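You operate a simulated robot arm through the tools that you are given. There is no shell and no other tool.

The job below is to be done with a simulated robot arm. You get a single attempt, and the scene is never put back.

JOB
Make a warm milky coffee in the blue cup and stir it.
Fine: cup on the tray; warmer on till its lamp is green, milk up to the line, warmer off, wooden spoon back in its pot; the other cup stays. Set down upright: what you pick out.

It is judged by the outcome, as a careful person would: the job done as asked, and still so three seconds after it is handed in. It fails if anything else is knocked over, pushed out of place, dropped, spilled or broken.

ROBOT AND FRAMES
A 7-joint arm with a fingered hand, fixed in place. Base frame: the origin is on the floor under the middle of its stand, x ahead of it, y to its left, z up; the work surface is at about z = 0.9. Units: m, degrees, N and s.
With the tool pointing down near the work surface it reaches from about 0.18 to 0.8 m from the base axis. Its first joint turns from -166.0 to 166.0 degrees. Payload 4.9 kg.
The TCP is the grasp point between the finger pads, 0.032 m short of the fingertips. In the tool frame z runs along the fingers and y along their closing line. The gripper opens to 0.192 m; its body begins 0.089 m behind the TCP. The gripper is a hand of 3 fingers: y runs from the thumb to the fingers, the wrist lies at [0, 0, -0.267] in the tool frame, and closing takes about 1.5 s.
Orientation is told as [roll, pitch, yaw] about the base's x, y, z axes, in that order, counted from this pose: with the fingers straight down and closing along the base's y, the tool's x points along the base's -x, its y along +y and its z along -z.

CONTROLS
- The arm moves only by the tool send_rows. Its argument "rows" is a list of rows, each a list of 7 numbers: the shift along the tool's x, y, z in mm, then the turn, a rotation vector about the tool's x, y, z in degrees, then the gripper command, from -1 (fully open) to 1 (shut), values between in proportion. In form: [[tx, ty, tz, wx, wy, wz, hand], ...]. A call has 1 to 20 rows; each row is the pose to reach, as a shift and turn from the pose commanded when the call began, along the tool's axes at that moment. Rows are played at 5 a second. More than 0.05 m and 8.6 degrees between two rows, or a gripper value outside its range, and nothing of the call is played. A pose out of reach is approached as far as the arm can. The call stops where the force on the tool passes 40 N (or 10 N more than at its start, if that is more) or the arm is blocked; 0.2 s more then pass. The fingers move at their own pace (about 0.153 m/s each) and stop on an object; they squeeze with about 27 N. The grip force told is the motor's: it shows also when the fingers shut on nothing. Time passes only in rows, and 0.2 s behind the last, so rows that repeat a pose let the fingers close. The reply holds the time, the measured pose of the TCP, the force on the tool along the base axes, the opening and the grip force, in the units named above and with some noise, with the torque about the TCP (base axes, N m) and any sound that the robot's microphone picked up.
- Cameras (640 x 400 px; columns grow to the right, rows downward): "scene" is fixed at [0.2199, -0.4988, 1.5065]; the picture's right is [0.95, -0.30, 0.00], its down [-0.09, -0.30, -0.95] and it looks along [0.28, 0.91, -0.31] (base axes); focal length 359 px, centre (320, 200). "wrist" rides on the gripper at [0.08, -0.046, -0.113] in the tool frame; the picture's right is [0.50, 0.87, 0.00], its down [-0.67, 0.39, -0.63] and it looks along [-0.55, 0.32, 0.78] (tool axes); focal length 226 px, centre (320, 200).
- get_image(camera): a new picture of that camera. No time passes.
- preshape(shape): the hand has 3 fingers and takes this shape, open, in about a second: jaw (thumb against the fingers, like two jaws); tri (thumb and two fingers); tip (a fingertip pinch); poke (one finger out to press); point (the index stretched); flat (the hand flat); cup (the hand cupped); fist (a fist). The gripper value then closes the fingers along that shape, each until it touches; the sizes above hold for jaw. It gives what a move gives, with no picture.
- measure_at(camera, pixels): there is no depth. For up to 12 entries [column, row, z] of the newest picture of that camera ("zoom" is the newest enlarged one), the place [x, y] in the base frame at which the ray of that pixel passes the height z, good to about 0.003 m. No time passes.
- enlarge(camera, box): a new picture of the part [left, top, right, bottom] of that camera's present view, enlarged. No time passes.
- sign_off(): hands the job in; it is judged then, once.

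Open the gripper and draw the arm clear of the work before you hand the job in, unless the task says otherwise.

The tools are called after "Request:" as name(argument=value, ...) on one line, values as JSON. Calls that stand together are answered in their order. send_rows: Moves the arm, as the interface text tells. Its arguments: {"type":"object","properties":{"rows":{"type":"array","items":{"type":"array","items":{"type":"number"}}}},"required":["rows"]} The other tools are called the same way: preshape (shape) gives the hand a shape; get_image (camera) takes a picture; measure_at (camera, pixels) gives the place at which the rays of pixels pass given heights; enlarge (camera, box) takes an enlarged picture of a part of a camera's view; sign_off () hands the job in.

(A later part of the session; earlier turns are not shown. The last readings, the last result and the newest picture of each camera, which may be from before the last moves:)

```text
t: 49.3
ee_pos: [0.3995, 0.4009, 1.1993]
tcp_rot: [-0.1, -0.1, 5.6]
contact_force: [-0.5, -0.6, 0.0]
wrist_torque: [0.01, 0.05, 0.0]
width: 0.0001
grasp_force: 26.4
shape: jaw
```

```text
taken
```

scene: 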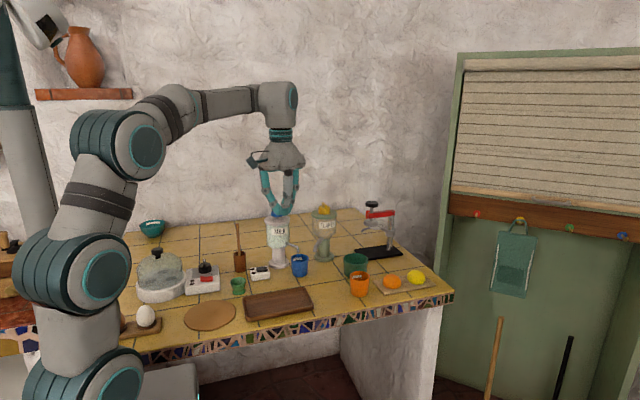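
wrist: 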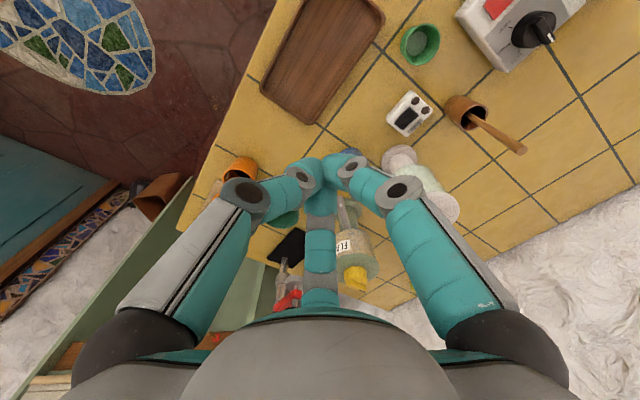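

The closed fingers hide the cup here. I set the poke shape, which I need for the rocker anyway, and look again.

Request:
preshape(shape="poke")

Request:
enlarge(camera="wrist", box=[310, 100, 430, 190])

Request:
enlarge(camera="scene", box=[270, 235, 330, 285])

```text
t: 50.2
ee_pos: [0.4007, 0.4012, 1.1981]
tcp_rot: [0.0, 0.0, 5.6]
contact_force: [0.3, 0.0, -0.4]
wrist_torque: [0.02, -0.01, -0.02]
width: 0.0001
grasp_force: 0.0
shape: poke
```

```text
4.44 times, centred on (370, 145) of wrist
```

zoom: 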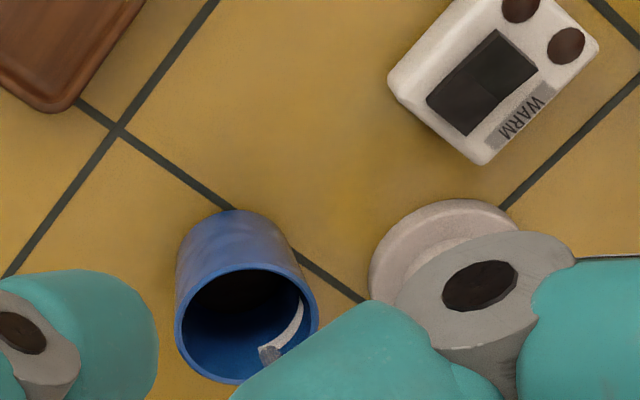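

```text
8.00 times, centred on (300, 260) of scene
```

zoom: 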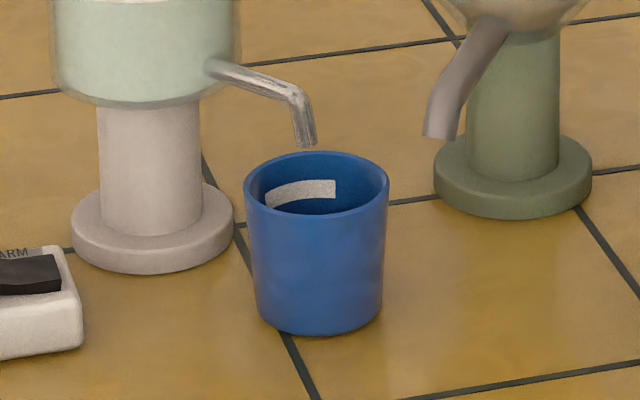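

The spout tip shows over the cup's opening at zoom (268,353), inside the rim centred at (247,324). I measure these and the rocker facets from here.

Request:
measure_at(camera="wrist", pixels=[[353.6, 172.9, 0.961], [358.3, 179.4, 0.97], [410.3, 114.85, 0.925], [402.6, 122.3, 0.923], [415.2, 104.9, 0.921], [425.4, 110.6, 0.921], [409.8, 106.7, 0.927], [418.8, 116.2, 0.927]])

Request:
measure_at(camera="zoom", pixels=[[316, 184, 0.961], [306, 147, 0.97]])

```text
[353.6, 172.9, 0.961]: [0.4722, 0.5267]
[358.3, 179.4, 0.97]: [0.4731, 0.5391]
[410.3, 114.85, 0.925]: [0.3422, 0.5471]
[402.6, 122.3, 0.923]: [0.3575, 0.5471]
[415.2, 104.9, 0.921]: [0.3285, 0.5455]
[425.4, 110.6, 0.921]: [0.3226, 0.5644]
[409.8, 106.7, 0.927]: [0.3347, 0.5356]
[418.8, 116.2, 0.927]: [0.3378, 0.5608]
```

```text
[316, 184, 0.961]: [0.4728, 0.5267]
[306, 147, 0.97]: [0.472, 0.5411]
```

Cup centre (0.4725, 0.5267), spout (0.4725, 0.540): good. The rocker's lamp-side facet is centred near (0.3415, 0.549). I turn the hand to yaw -20 and lean the poke finger 40 degrees, staying clear of the jar and the spoon.

Request:
send_rows(rows=[[16, 5, 10, 0, 0, 5.1, -1], [31, 11, 20, 0, 0, 10.2, -1], [47, 16, 29, 0, 0, 15.4, -1], [63, 21, 38, 0, 0, 20.5, -1], [78.5, 26.6, 48, 0, 0, 25.6, -1], [78.5, 26.6, 48, 0, 0, 25.6, -1]])

Request:
send_rows(rows=[[4, 6, 15, -7, 0, 0, -1], [8, 12, 30, -14, 0, 0, -1], [12, 18, 48, -21, 0, 0, -1], [16, 24, 66, -28, 0, 0, -1], [20, 30, 80, -34.5, 0, 0, -1], [23, 34, 90, -40, 0, 0, -1], [23, 34, 90, -40, 0, 0, -1]])

Request:
get_image(camera="wrist")

Request:
get_image(camera="scene")

```text
t: 51.6
ee_pos: [0.3194, 0.42, 1.151]
tcp_rot: [0.0, -0.1, -19.9]
contact_force: [-0.3, 0.9, 0.1]
wrist_torque: [-0.01, -0.04, 0.01]
width: 0.0
grasp_force: 0.1
shape: poke
```

```text
t: 53.2
ee_pos: [0.3108, 0.4602, 1.0608]
tcp_rot: [40.1, -0.1, -19.9]
contact_force: [0.0, -0.5, -0.3]
wrist_torque: [-0.02, -0.01, 0.02]
width: 0.0
grasp_force: 0.0
shape: poke
```

```text
taken
```

wrist: 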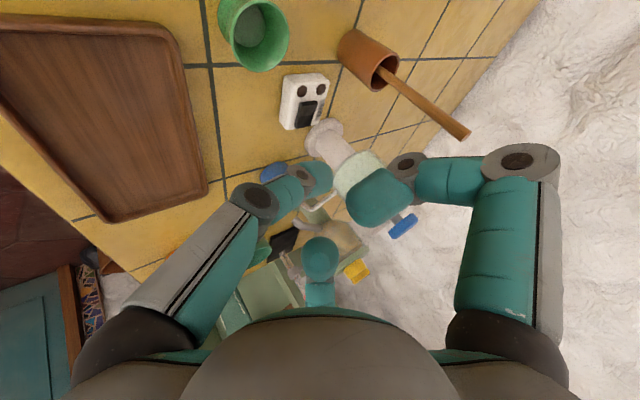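

```text
taken
```

scene: 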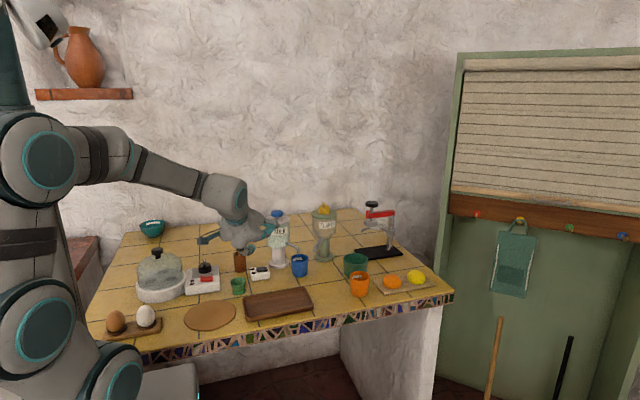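

The box and rocker are visible at (305,100) in the wrist view, with the spoon at (420,95) well to the side. I move the fingertip to about 30 mm above the lamp-side facet.

Request:
send_rows(rows=[[0, 3, 25, 0, 0, 0, -1], [0.5, 6, 50, 0, 0, 0, -1], [1, 9, 75, 0, 0, 0, -1], [1.5, 11, 95, 0, 0, 0, -1], [1.5, 12.9, 109.8, 0, 0, 0, -1], [1.5, 12.9, 109.8, 0, 0, 0, -1]])

Request:
get_image(camera="wrist")

Request:
enlarge(camera="scene", box=[210, 200, 310, 300])

```text
t: 54.6
ee_pos: [0.337, 0.5362, 0.9869]
tcp_rot: [40.1, -0.1, -20.0]
contact_force: [-0.4, 0.2, -0.7]
wrist_torque: [-0.01, 0.03, 0.0]
width: 0.0
grasp_force: 0.1
shape: poke
```

```text
taken
```

wrist: 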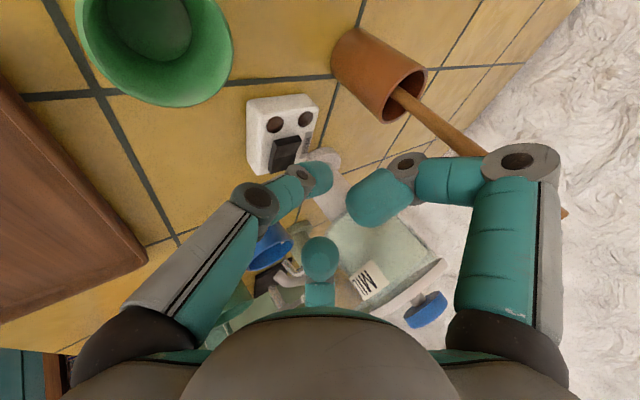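

```text
4.00 times, centred on (260, 250) of scene
```

zoom: 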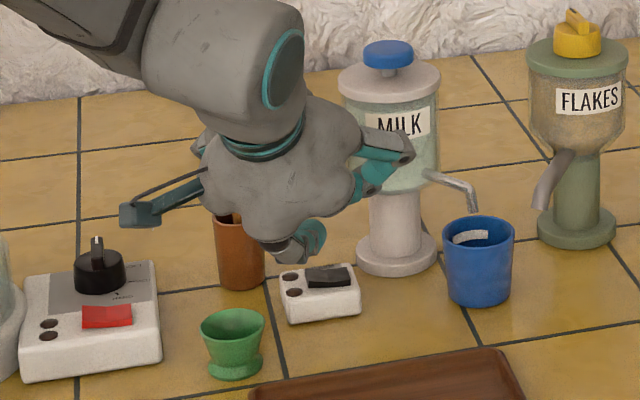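

The fingertip is above the lamp side of the box and clear of the spoon and jar. I go straight down to just about contact and watch the force.

Request:
send_rows(rows=[[0, -6.4, 7.7, 0, 0, 0, -1], [0, -12.9, 15.3, 0, 0, 0, -1], [0, -18, 21.4, 0, 0, 0, -1], [0, -20.6, 24.5, 0, 0, 0, -1], [0, -20.6, 24.5, 0, 0, 0, -1]])

Request:
enlarge(camera="wrist", box=[220, 70, 380, 220])

Request:
enlarge(camera="scene", box=[230, 235, 290, 290])

```text
t: 55.8
ee_pos: [0.3358, 0.5363, 0.9565]
tcp_rot: [40.4, -0.1, -19.9]
contact_force: [-2.5, -3.0, 11.4]
wrist_torque: [0.06, -0.03, 0.0]
width: 0.0002
grasp_force: 0.0
shape: poke
```

```text
2.67 times, centred on (300, 145) of wrist
```

zoom: 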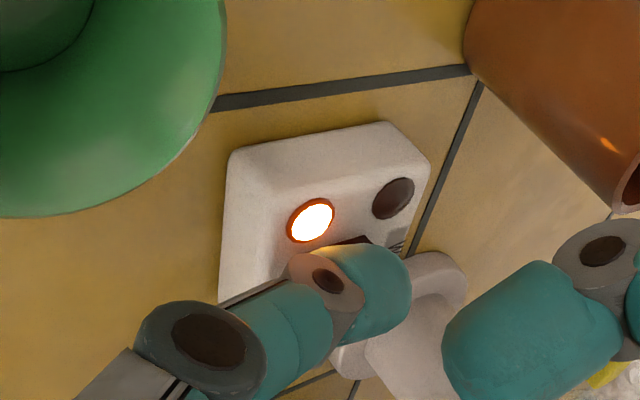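

```text
7.27 times, centred on (260, 262) of scene
```

zoom: 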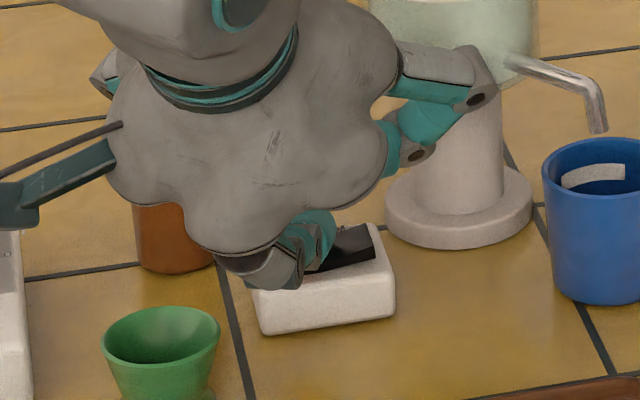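

One lamp now glows orange: the warmer is on (11 N at the press). I lift the finger straight up 45 mm and check that it stays on.

Request:
send_rows(rows=[[0, 6.4, -7.7, 0, 0, 0, -1], [0, 14, -17, 0, 0, 0, -1], [0, 22, -26.5, 0, 0, 0, -1], [0, 29, -34.5, 0, 0, 0, -1], [0, 29, -34.5, 0, 0, 0, -1]])

Request:
enlarge(camera="wrist", box=[220, 70, 380, 220])

Request:
enlarge(camera="scene", box=[230, 235, 320, 290])

```text
t: 57.0
ee_pos: [0.3368, 0.5357, 0.9982]
tcp_rot: [40.0, -0.1, -20.0]
contact_force: [-0.4, 0.0, -0.3]
wrist_torque: [0.05, -0.02, -0.02]
width: 0.0002
grasp_force: 0.0
shape: poke
```

```text
2.67 times, centred on (300, 145) of wrist
```

zoom: 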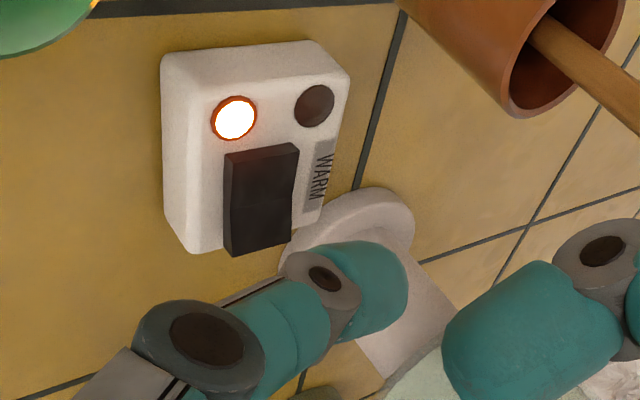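

```text
7.11 times, centred on (275, 262) of scene
```

zoom: 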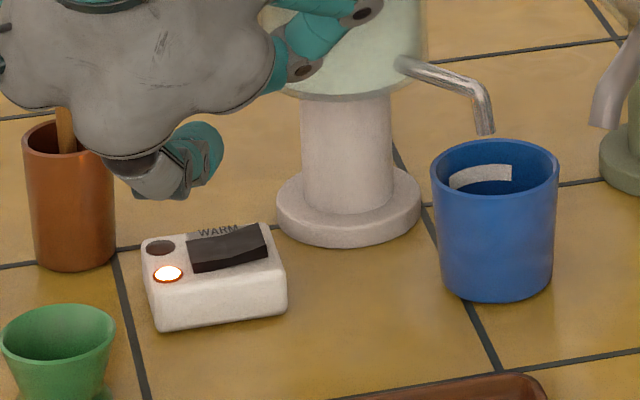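

The warmer stays on with its orange lamp. While it warms I raise the hand, set it upright, and bring the poke finger above the pump knob.

Request:
send_rows(rows=[[0, 25.7, -30.6, 0, 0, 0, -1], [0, 51.4, -61.3, 0, 0, 0, -1], [0, 77.2, -91.9, 6, 0, 0, -1], [0, 102.9, -122.6, 13, 0, 0, -1], [0, 128.6, -153.2, 20, 0, 0, -1], [0, 128.6, -153.2, 27, 0, 0, -1], [0, 128.6, -153.2, 34, 0, 0, -1], [0, 128.6, -153.2, 40, 0, 0, -1], [0, 128.6, -153.2, 40, 0, 0, -1]])

Request:
get_image(camera="wrist")

Request:
get_image(camera="scene")

```text
t: 59.0
ee_pos: [0.3363, 0.536, 1.1992]
tcp_rot: [0.1, -0.1, -20.0]
contact_force: [0.7, 0.0, 1.4]
wrist_torque: [-0.01, 0.0, 0.01]
width: 0.0001
grasp_force: 0.1
shape: poke
```

```text
taken
```

wrist: 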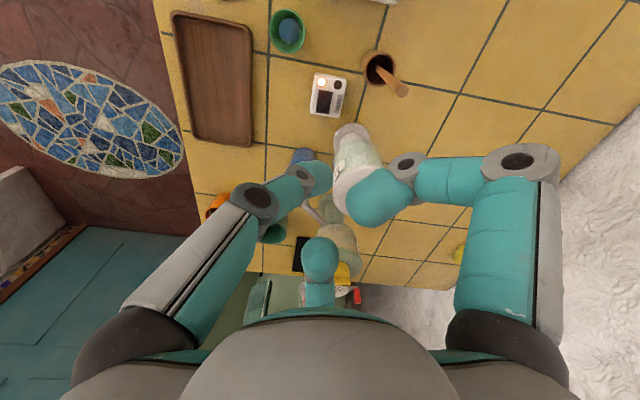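

```text
taken
```

scene: 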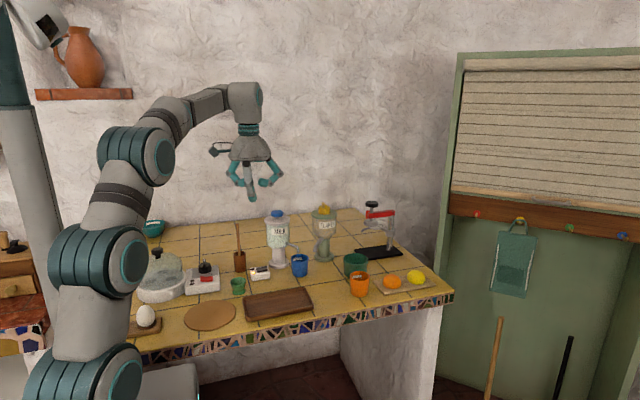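

I check the knob's place once more with a strong enlargement of the scene view.

Request:
enlarge(camera="scene", box=[255, 200, 300, 228])

Request:
measure_at(camera="zoom", pixels=[[320, 200, 1.09], [320, 200, 1.1]])

Request:
enlarge(camera="wrist", box=[320, 120, 420, 220])

```text
14.22 times, centred on (278, 214) of scene
```

zoom: 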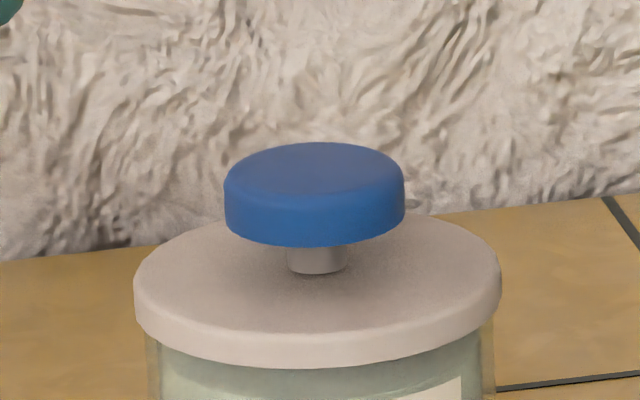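

```text
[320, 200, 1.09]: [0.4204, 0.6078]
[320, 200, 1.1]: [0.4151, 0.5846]
```

```text
4.00 times, centred on (370, 170) of wrist
```

zoom: 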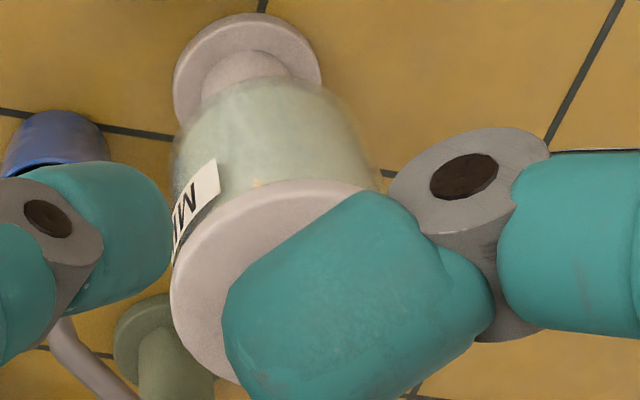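

The knob's top centre is at zoom (314,168), i.e. scene (277.6,211.8). I measure it against the dispenser's base centre for its axis.

Request:
measure_at(camera="scene", pixels=[[277.6, 211.75, 1.085], [277.6, 211.75, 1.09], [277.6, 211.75, 1.095], [277.6, 211.75, 1.1], [279.06, 264.6, 0.9]])

Request:
measure_at(camera="wrist", pixels=[[351.75, 138.25, 0.912], [351.75, 138.25, 0.905]])

```text
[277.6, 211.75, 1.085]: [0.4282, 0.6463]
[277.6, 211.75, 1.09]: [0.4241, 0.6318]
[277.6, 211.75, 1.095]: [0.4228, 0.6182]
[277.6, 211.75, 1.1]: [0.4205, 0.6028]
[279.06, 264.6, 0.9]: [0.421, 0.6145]
```

```text
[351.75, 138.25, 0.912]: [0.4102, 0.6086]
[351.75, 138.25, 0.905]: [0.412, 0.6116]
```

The pump axis is at about (0.417, 0.610), knob top near 1.097. I bring the fingertip about 40 mm above it.

Request:
send_rows(rows=[[-13, 24, 5, 0, 0, 0, -1], [-26, 48, 12, 0, 0, 0, -1], [-38, 72, 20, 0, 0, 0, -1], [-50.9, 96.2, 29, 0, 0, 0, -1], [-50.9, 96.2, 29, 0, 0, 0, -1]])

Request:
get_image(camera="wrist")

Request:
enlarge(camera="scene", box=[230, 140, 330, 290])

```text
t: 60.2
ee_pos: [0.4085, 0.5951, 1.1657]
tcp_rot: [0.1, -0.1, -19.9]
contact_force: [0.7, -0.1, 0.1]
wrist_torque: [0.05, -0.03, -0.01]
width: 0.0001
grasp_force: 0.0
shape: poke
out of reach, approached as far as the arm can: row 4, 5
```

```text
taken
```

wrist: 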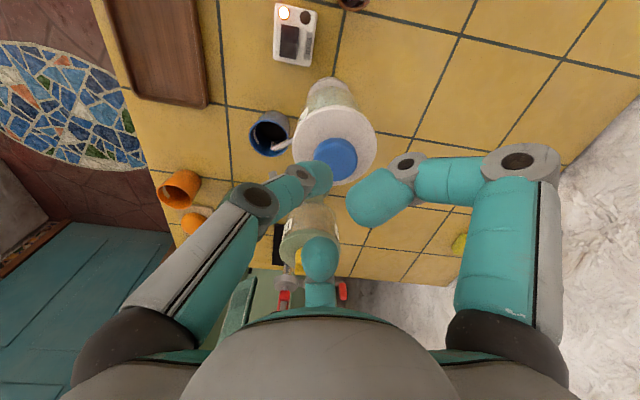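

```text
2.67 times, centred on (280, 215) of scene
```

zoom: 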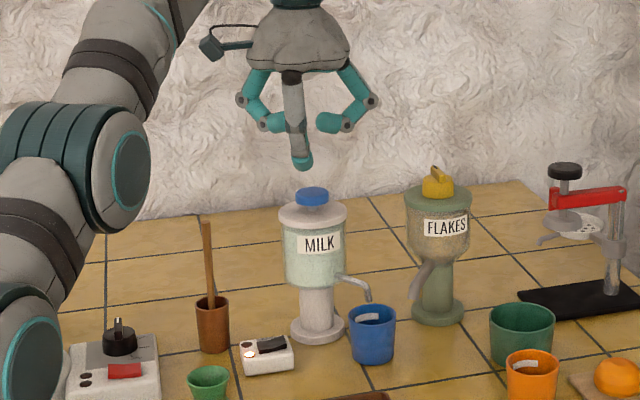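

Straight down this height is just out of reach, so I lean the finger 25 degrees outward over the knob, which brings the wrist nearer.

Request:
send_rows(rows=[[0, 0, 0, -6, 0, 0, -1], [-1, 2, 2, -12, 0, 0, -1], [-2, 4, 5, -18, 0, 0, -1], [-3.3, 7.2, 9, -25, 0, 0, -1], [-3.3, 7.2, 9, -25, 0, 0, -1]])

Request:
get_image(camera="wrist")

Request:
enlarge(camera="scene", box=[230, 150, 330, 290])

```text
t: 61.4
ee_pos: [0.414, 0.6014, 1.1565]
tcp_rot: [25.2, -0.1, -20.1]
contact_force: [0.4, 0.4, 0.2]
wrist_torque: [0.02, 0.02, 0.02]
width: 0.0
grasp_force: 0.0
shape: poke
heard: click
```

```text
taken
```

wrist: 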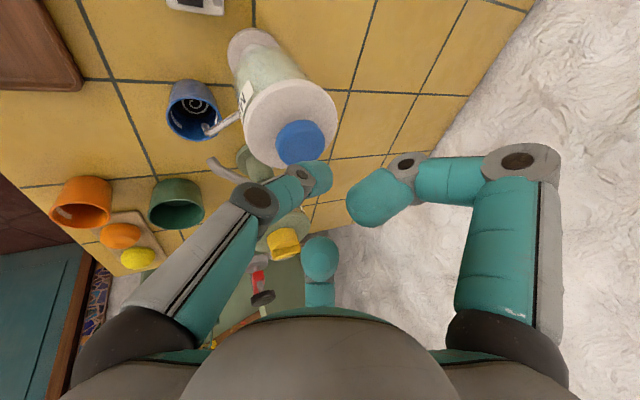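

```text
2.86 times, centred on (280, 220) of scene
```

zoom: 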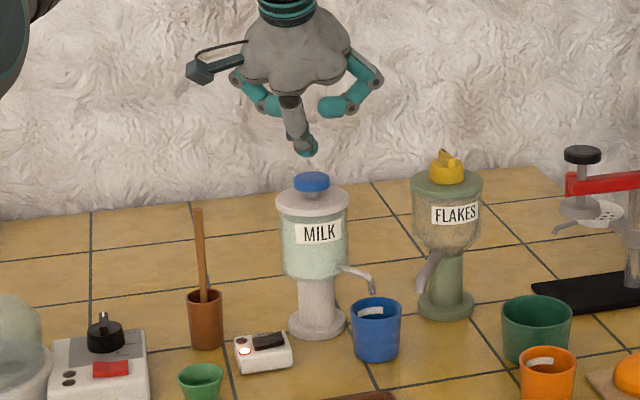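

A click was heard. I check the lamps and the cup, where the wrist view shows something pale near (195,105).

Request:
enlarge(camera="scene", box=[240, 240, 320, 290])

Request:
enlarge(camera="wrist", box=[150, 60, 350, 185])

```text
8.00 times, centred on (280, 265) of scene
```

zoom: 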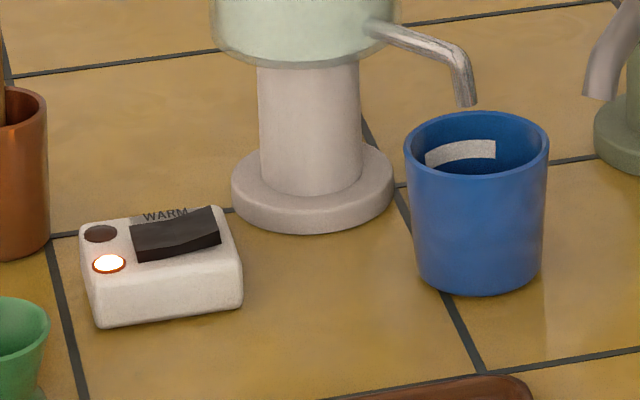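

```text
3.20 times, centred on (250, 122) of wrist
```

zoom: 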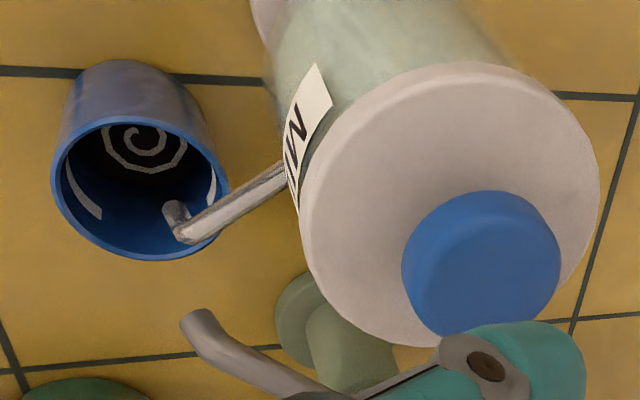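

There is a pale swirl on the coffee now, and the lamp is still orange. I check whether the finger is touching the knob.

Request:
enlarge(camera="scene", box=[255, 190, 310, 228])

Request:
enlarge(camera="wrist", box=[160, 75, 230, 145])

```text
10.53 times, centred on (282, 209) of scene
```

zoom: 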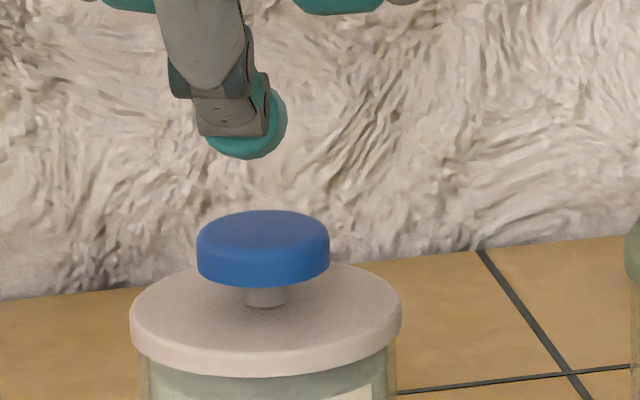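

```text
5.71 times, centred on (195, 110) of wrist
```

zoom: 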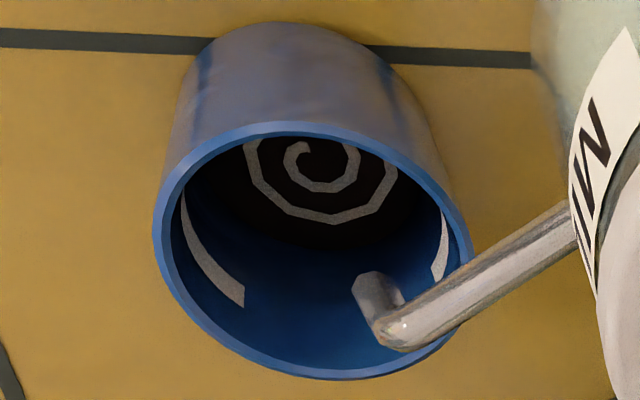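

The finger is well above the knob. I wait two seconds without moving and watch the cup and lamp.

Request:
send_rows(rows=[[0, 0, 0, 0, 0, 0, -1], [0, 0, 0, 0, 0, 0, -1], [0, 0, 0, 0, 0, 0, -1], [0, 0, 0, 0, 0, 0, -1], [0, 0, 0, 0, 0, 0, -1], [0, 0, 0, 0, 0, 0, -1], [0, 0, 0, 0, 0, 0, -1], [0, 0, 0, 0, 0, 0, -1], [0, 0, 0, 0, 0, 0, -1], [0, 0, 0, 0, 0, 0, -1]])

Request:
enlarge(camera="wrist", box=[160, 75, 230, 145])

Request:
enlarge(camera="scene", box=[240, 240, 320, 290])

```text
t: 63.6
ee_pos: [0.4146, 0.6023, 1.1552]
tcp_rot: [25.1, -0.1, -20.0]
contact_force: [1.2, 1.0, -0.3]
wrist_torque: [-0.01, 0.03, 0.02]
width: 0.0
grasp_force: 0.0
shape: poke
```

```text
5.71 times, centred on (195, 110) of wrist
```

zoom: 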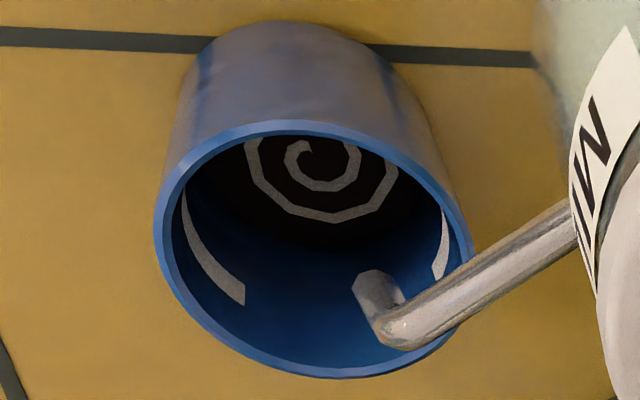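

```text
8.00 times, centred on (280, 265) of scene
```

zoom: 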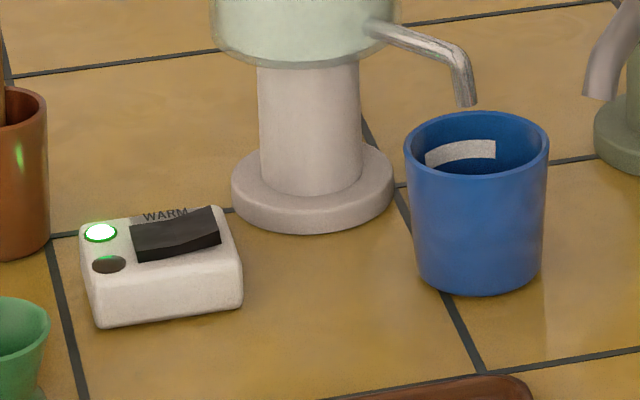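

The lamp is green now. I shift 3 mm in x and lower the finger 26 mm, to just about the knob's top.

Request:
send_rows(rows=[[-1.5, -3.8, 9.3, 0, 0, 0, -1], [-2.8, -7.5, 18.6, 0, 0, 0, -1], [-2.8, -10.1, 24.0, 0, 0, 0, -1], [-2.8, -10.1, 24.0, 0, 0, 0, -1]])

Request:
enlarge(camera="scene", box=[255, 190, 310, 228])

Request:
enlarge(camera="scene", box=[270, 235, 330, 285])

```text
t: 64.6
ee_pos: [0.417, 0.601, 1.1305]
tcp_rot: [25.0, -0.1, -20.0]
contact_force: [-0.4, 0.6, 0.1]
wrist_torque: [-0.01, 0.0, 0.01]
width: 0.0001
grasp_force: 0.0
shape: poke
```

```text
10.53 times, centred on (282, 209) of scene
```

zoom: 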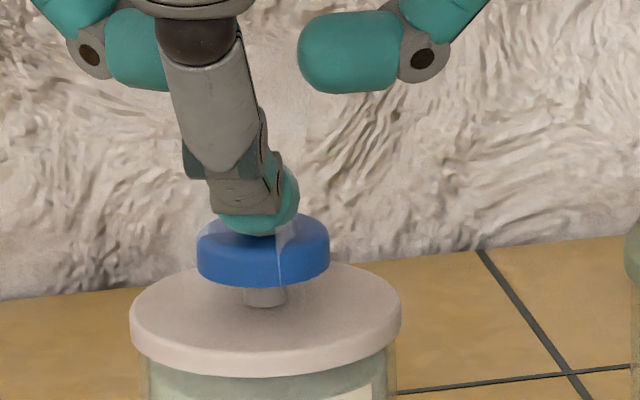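

```text
8.00 times, centred on (300, 260) of scene
```

zoom: 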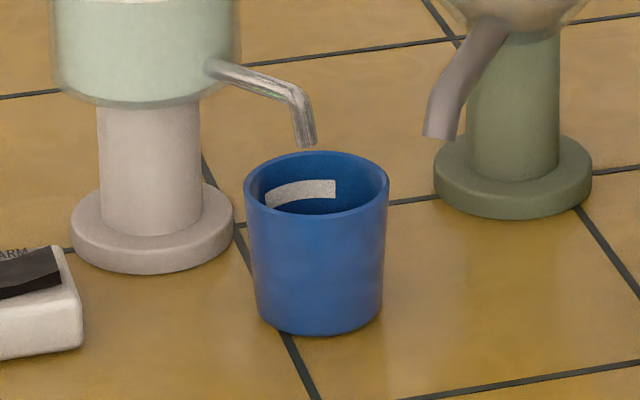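

The fingertip sits over the middle of the knob with no force yet. I press 4 mm down and look at the spout and cup.

Request:
send_rows(rows=[[0, -0.85, 1.8, 0, 0, 0, -1], [0, -1.7, 3.6, 0, 0, 0, -1]])

Request:
enlarge(camera="scene", box=[260, 205, 330, 285])

Request:
get_image(camera="wrist")

```text
t: 65.2
ee_pos: [0.4163, 0.6007, 1.1271]
tcp_rot: [25.1, -0.1, -19.9]
contact_force: [0.5, 0.8, -0.6]
wrist_torque: [0.0, 0.02, -0.02]
width: 0.0
grasp_force: 0.0
shape: poke
```

```text
5.00 times, centred on (295, 245) of scene
```

zoom: 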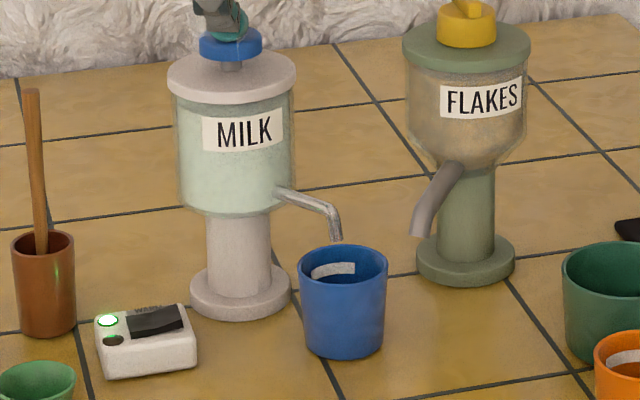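

```text
taken
```

wrist: 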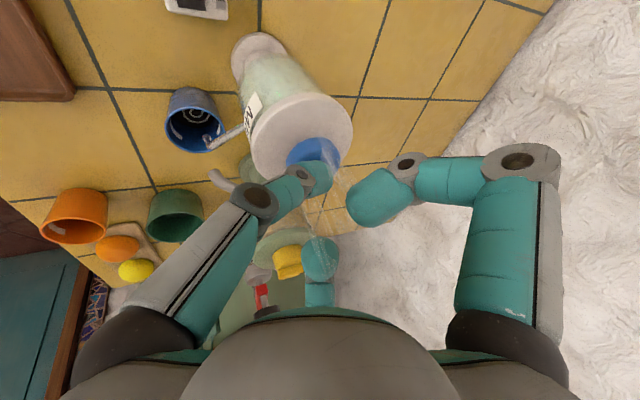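

Still no force. I press on in 2 mm steps, 4 mm more.

Request:
send_rows(rows=[[0, -0.85, 1.8, 0, 0, 0, -1], [0, -1.7, 3.6, 0, 0, 0, -1]])

Request:
enlarge(camera="scene", box=[260, 205, 330, 285])

Request:
enlarge(camera="wrist", box=[150, 70, 270, 170])

```text
t: 65.8
ee_pos: [0.4167, 0.6007, 1.1234]
tcp_rot: [25.1, -0.1, -19.9]
contact_force: [-0.2, 0.7, 2.3]
wrist_torque: [0.04, -0.03, -0.02]
width: 0.0
grasp_force: 0.1
shape: poke
```

```text
5.00 times, centred on (295, 245) of scene
```

zoom: 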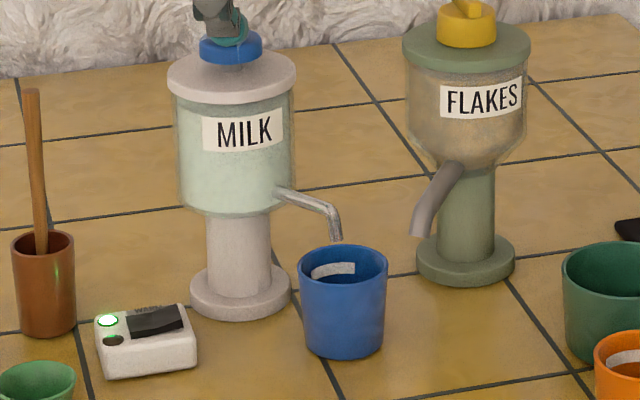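

```text
4.00 times, centred on (210, 120) of wrist
```

zoom: 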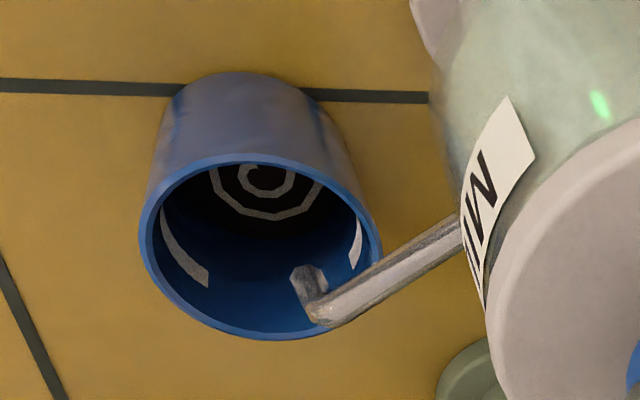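

Contact with 2.3 N; the knob begins to move. I press 2 mm more.

Request:
send_rows(rows=[[0, -0.85, 1.8, 0, 0, 0, -1]])

Request:
enlarge(camera="scene", box=[260, 205, 330, 285])

Request:
enlarge(camera="wrist", box=[150, 70, 270, 170])

```text
t: 66.2
ee_pos: [0.4166, 0.6016, 1.1217]
tcp_rot: [25.1, -0.1, -20.0]
contact_force: [-0.4, 0.1, 2.5]
wrist_torque: [0.03, -0.02, 0.02]
width: 0.0
grasp_force: 0.0
shape: poke
```

```text
5.00 times, centred on (295, 245) of scene
```

zoom: 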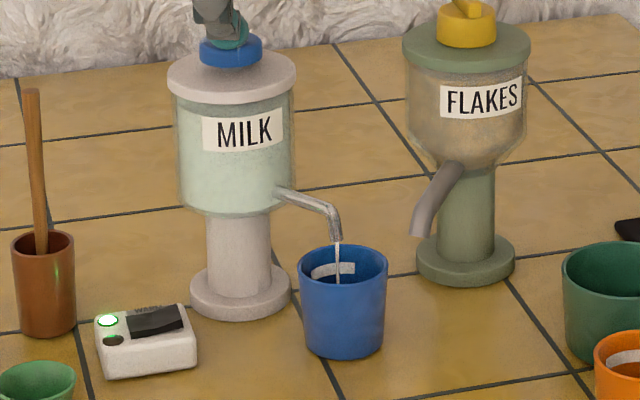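

```text
4.00 times, centred on (210, 120) of wrist
```

zoom: 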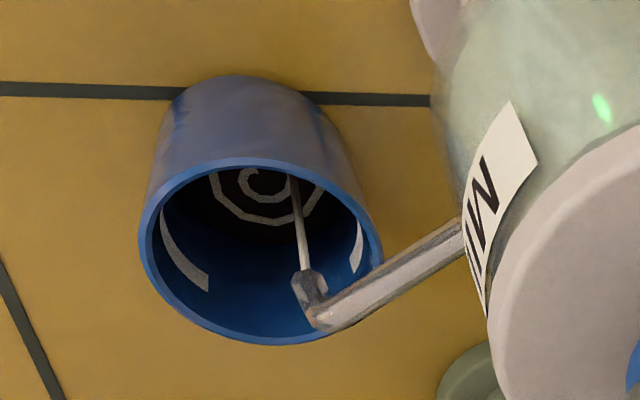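

Milk is flowing into the cup. I hold the knob and check the level in short intervals.

Request:
send_rows(rows=[[0, 0, 0, 0, 0, 0, -1]])

Request:
enlarge(camera="wrist", box=[150, 70, 270, 170])

Request:
enlarge(camera="scene", box=[280, 245, 320, 280])

```text
t: 66.6
ee_pos: [0.4181, 0.6012, 1.1204]
tcp_rot: [25.0, -0.2, -20.0]
contact_force: [-0.1, -0.5, 2.7]
wrist_torque: [0.05, -0.01, 0.01]
width: 0.0
grasp_force: 0.2
shape: poke
```

```text
4.00 times, centred on (210, 120) of wrist
```

zoom: 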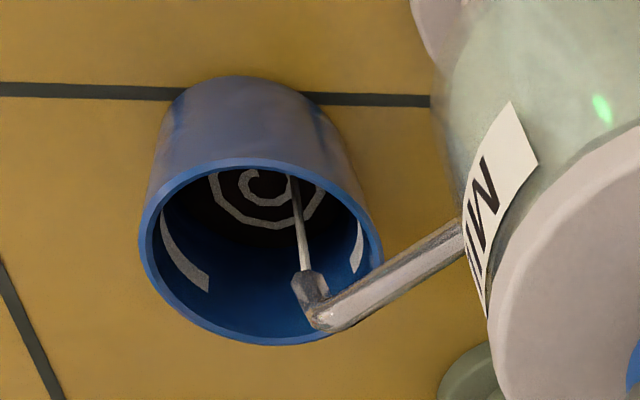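

```text
11.43 times, centred on (300, 262) of scene
```

zoom: 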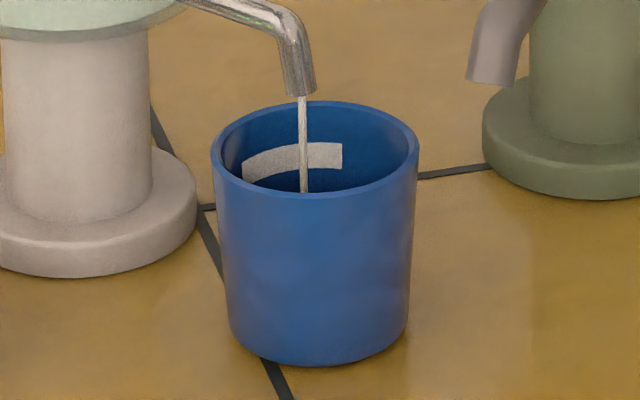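

The stream is thin and steady; the level rises slowly. I hold about a second more.

Request:
send_rows(rows=[[0, 0, 0, 0, 0, 0, -1], [0, 0, 0, 0, 0, 0, -1], [0, 0, 0, 0, 0, 0, -1], [0, 0, 0, 0, 0, 0, -1]])

Request:
enlarge(camera="wrist", box=[150, 70, 270, 170])

Request:
enlarge(camera="scene", box=[280, 245, 320, 280])

```text
t: 67.6
ee_pos: [0.4177, 0.6005, 1.1215]
tcp_rot: [25.0, 0.0, -20.0]
contact_force: [-0.3, -0.6, 2.5]
wrist_torque: [0.02, -0.02, 0.0]
width: 0.0
grasp_force: 0.1
shape: poke
```

```text
4.00 times, centred on (210, 120) of wrist
```

zoom: 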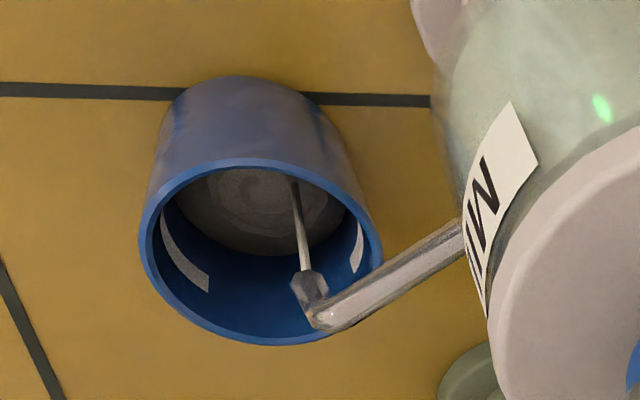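

```text
11.43 times, centred on (300, 262) of scene
```

zoom: 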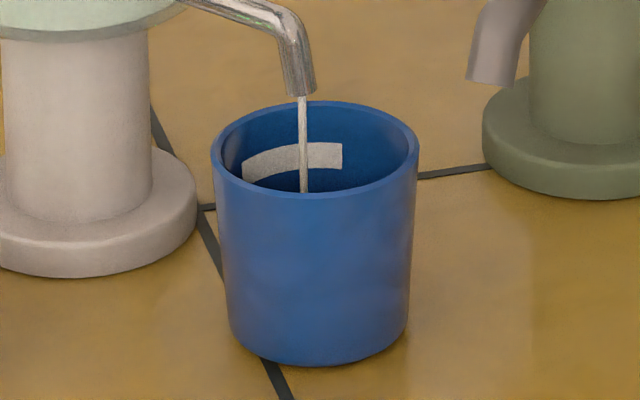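

The coffee turns lighter and the surface is visible. I estimate its height from the far edge of the surface at wrist pixel (197.5,133.7).

Request:
measure_at(camera="wrist", pixels=[[197.5, 133.7, 0.92], [197.5, 133.7, 0.93], [197.5, 133.7, 0.94], [197.5, 133.7, 0.95], [200, 156, 0.961], [200, 109, 0.961], [182, 142.5, 0.945], [182, 142.5, 0.95]])

```text
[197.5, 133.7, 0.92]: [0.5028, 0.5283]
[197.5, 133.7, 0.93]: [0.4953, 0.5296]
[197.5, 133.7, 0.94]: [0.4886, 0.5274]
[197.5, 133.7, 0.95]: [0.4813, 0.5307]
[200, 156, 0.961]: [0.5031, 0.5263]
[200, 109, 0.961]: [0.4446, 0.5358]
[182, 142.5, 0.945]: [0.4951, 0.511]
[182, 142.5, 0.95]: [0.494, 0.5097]
```

The surface is at about z 0.930; the strip spans about 0.942 to 0.949. I hold another second and look again.

Request:
send_rows(rows=[[0, 0, 0, 0, 0, 0, -1], [0, 0, 0, 0, 0, 0, -1], [0, 0, 0, 0, 0, 0, -1], [0, 0, 0, 0, 0, 0, -1]])

Request:
enlarge(camera="wrist", box=[150, 70, 270, 170])

Request:
enlarge(camera="scene", box=[280, 245, 320, 280])

```text
t: 68.6
ee_pos: [0.4169, 0.5999, 1.1208]
tcp_rot: [25.0, -0.1, -20.0]
contact_force: [-0.3, 0.1, 2.3]
wrist_torque: [0.0, -0.06, 0.02]
width: 0.0002
grasp_force: 0.1
shape: poke
```

```text
4.00 times, centred on (210, 120) of wrist
```

zoom: 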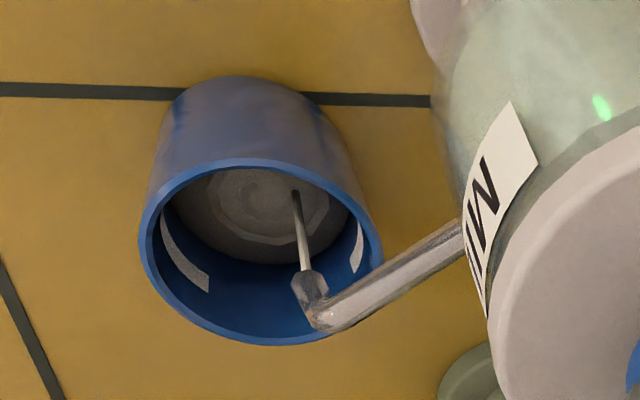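

```text
11.43 times, centred on (300, 262) of scene
```

zoom: 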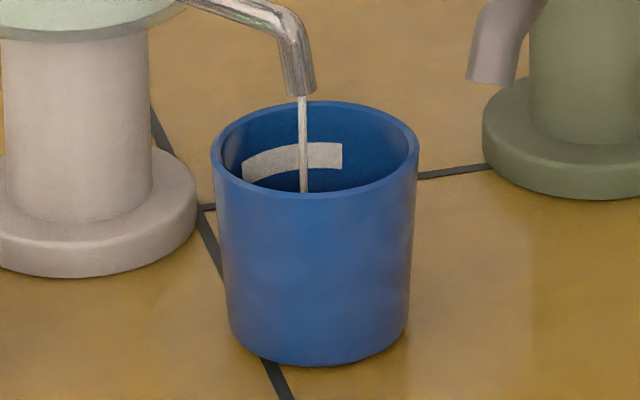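

The surface rose about 5 mm in that second; the strip is about 8 to 12 mm above it. I hold 1.2 s more and check again.

Request:
send_rows(rows=[[0, 0, 0, 0, 0, 0, -1], [0, 0, 0, 0, 0, 0, -1], [0, 0, 0, 0, 0, 0, -1], [0, 0, 0, 0, 0, 0, -1], [0, 0, 0, 0, 0, 0, -1]])

Request:
enlarge(camera="wrist", box=[160, 90, 240, 165])

Request:
enlarge(camera="scene", box=[280, 245, 320, 280])

```text
t: 69.8
ee_pos: [0.4152, 0.6007, 1.122]
tcp_rot: [25.0, -0.1, -20.0]
contact_force: [-0.1, -1.0, 2.1]
wrist_torque: [0.03, -0.02, -0.01]
width: 0.0
grasp_force: 0.0
shape: poke
```

```text
5.33 times, centred on (200, 128) of wrist
```

zoom: 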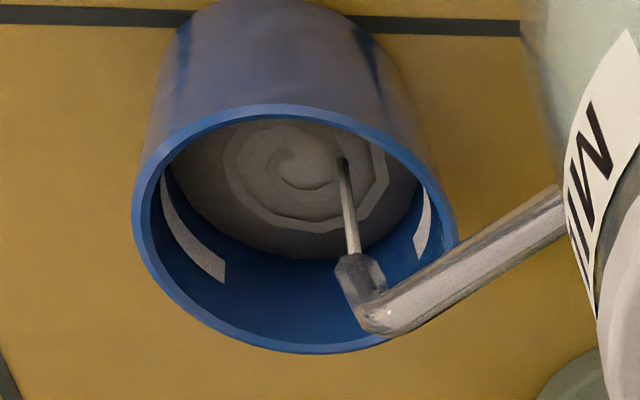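

```text
11.43 times, centred on (300, 262) of scene
```

zoom: 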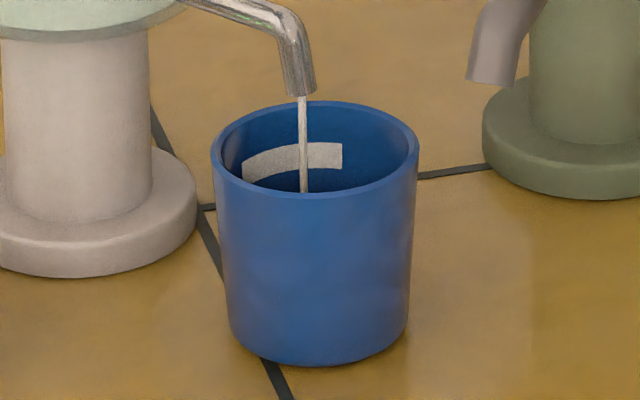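

The surface edge is now about 5 mm below the strip's lower edge. I hold another 1.2 s.

Request:
send_rows(rows=[[0, 0, 0, 0, 0, 0, -1], [0, 0, 0, 0, 0, 0, -1], [0, 0, 0, 0, 0, 0, -1], [0, 0, 0, 0, 0, 0, -1], [0, 0, 0, 0, 0, 0, -1]])

Request:
enlarge(camera="wrist", box=[160, 90, 240, 165])

Request:
enlarge(camera="scene", box=[280, 245, 320, 280])

```text
t: 71.0
ee_pos: [0.4172, 0.6003, 1.1211]
tcp_rot: [24.9, -0.1, -19.9]
contact_force: [0.2, 0.3, 2.4]
wrist_torque: [0.03, 0.0, 0.0]
width: 0.0
grasp_force: 0.0
shape: poke
```

```text
5.33 times, centred on (200, 128) of wrist
```

zoom: 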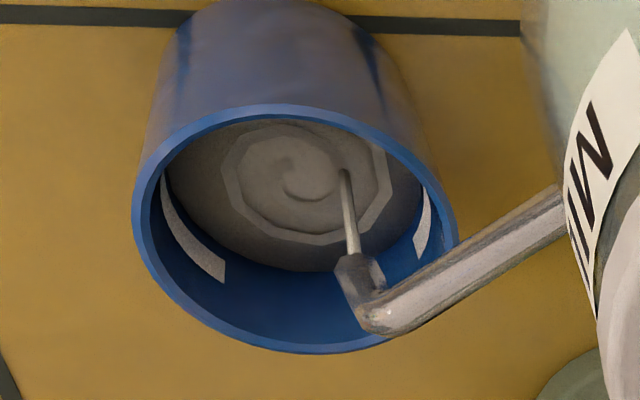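

```text
11.43 times, centred on (300, 262) of scene
```

zoom: 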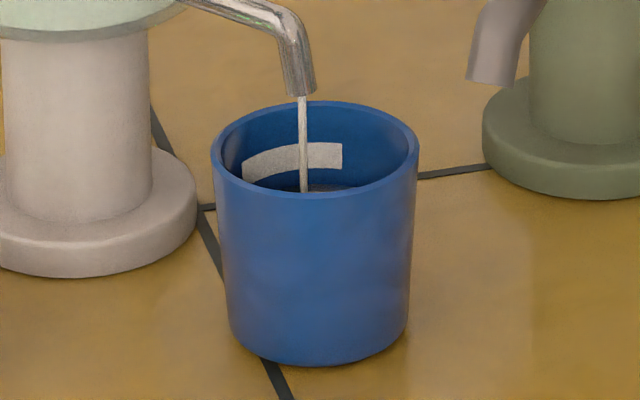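

The surface now also shows in the scene view, just below the strip. I enlarge more (no time passes) to judge the remaining gap.

Request:
enlarge(camera="wrist", box=[172, 110, 212, 150])

Request:
enlarge(camera="scene", box=[290, 252, 312, 266])

```text
10.00 times, centred on (192, 130) of wrist
```

zoom: 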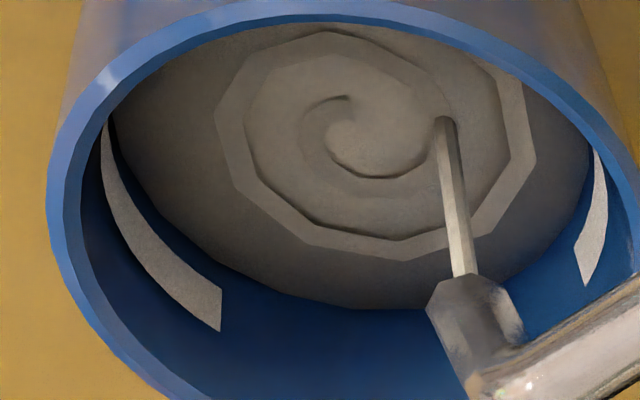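

```text
16.00 times, centred on (301, 259) of scene
```

zoom: 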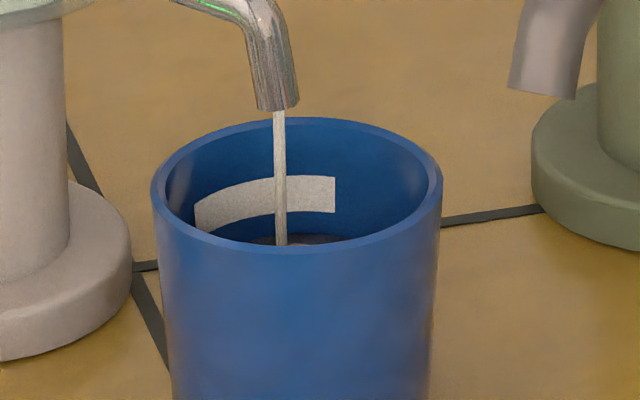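

The surface is about 4.6 mm below the strip's lower edge and 8.6 mm below its middle. I hold 1.6 s more.

Request:
send_rows(rows=[[0, 0, 0, 0, 0, 0, -1], [0, 0, 0, 0, 0, 0, -1], [0, 0, 0, 0, 0, 0, -1], [0, 0, 0, 0, 0, 0, -1], [0, 0, 0, 0, 0, 0, -1], [0, 0, 0, 0, 0, 0, -1], [0, 0, 0, 0, 0, 0, -1]])

Request:
enlarge(camera="wrist", box=[172, 110, 212, 150])

Request:
enlarge(camera="scene", box=[290, 252, 312, 266])

```text
t: 72.6
ee_pos: [0.4165, 0.6004, 1.1208]
tcp_rot: [25.0, -0.2, -20.0]
contact_force: [-0.2, -1.0, 1.4]
wrist_torque: [0.05, -0.01, 0.02]
width: 0.0002
grasp_force: 0.1
shape: poke
```

```text
10.00 times, centred on (192, 130) of wrist
```

zoom: 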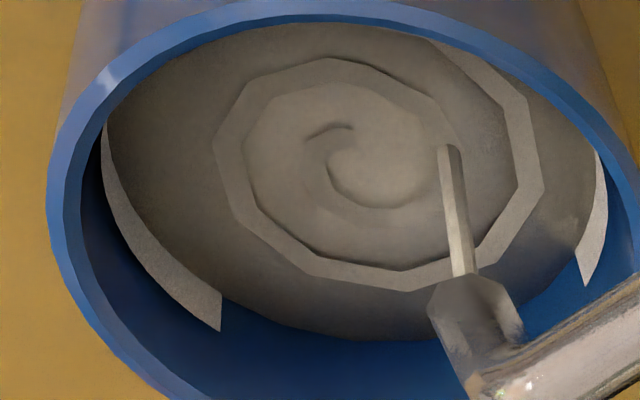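

```text
16.00 times, centred on (301, 259) of scene
```

zoom: 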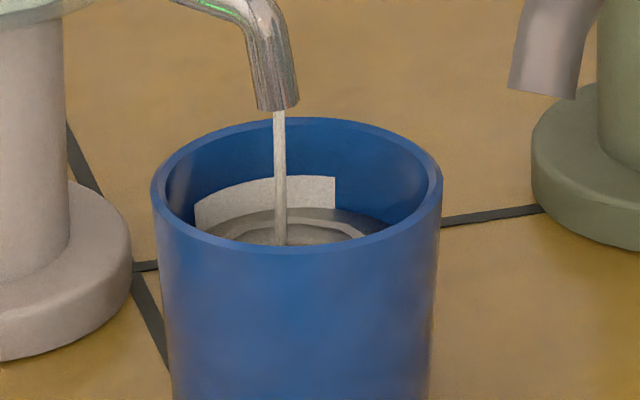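

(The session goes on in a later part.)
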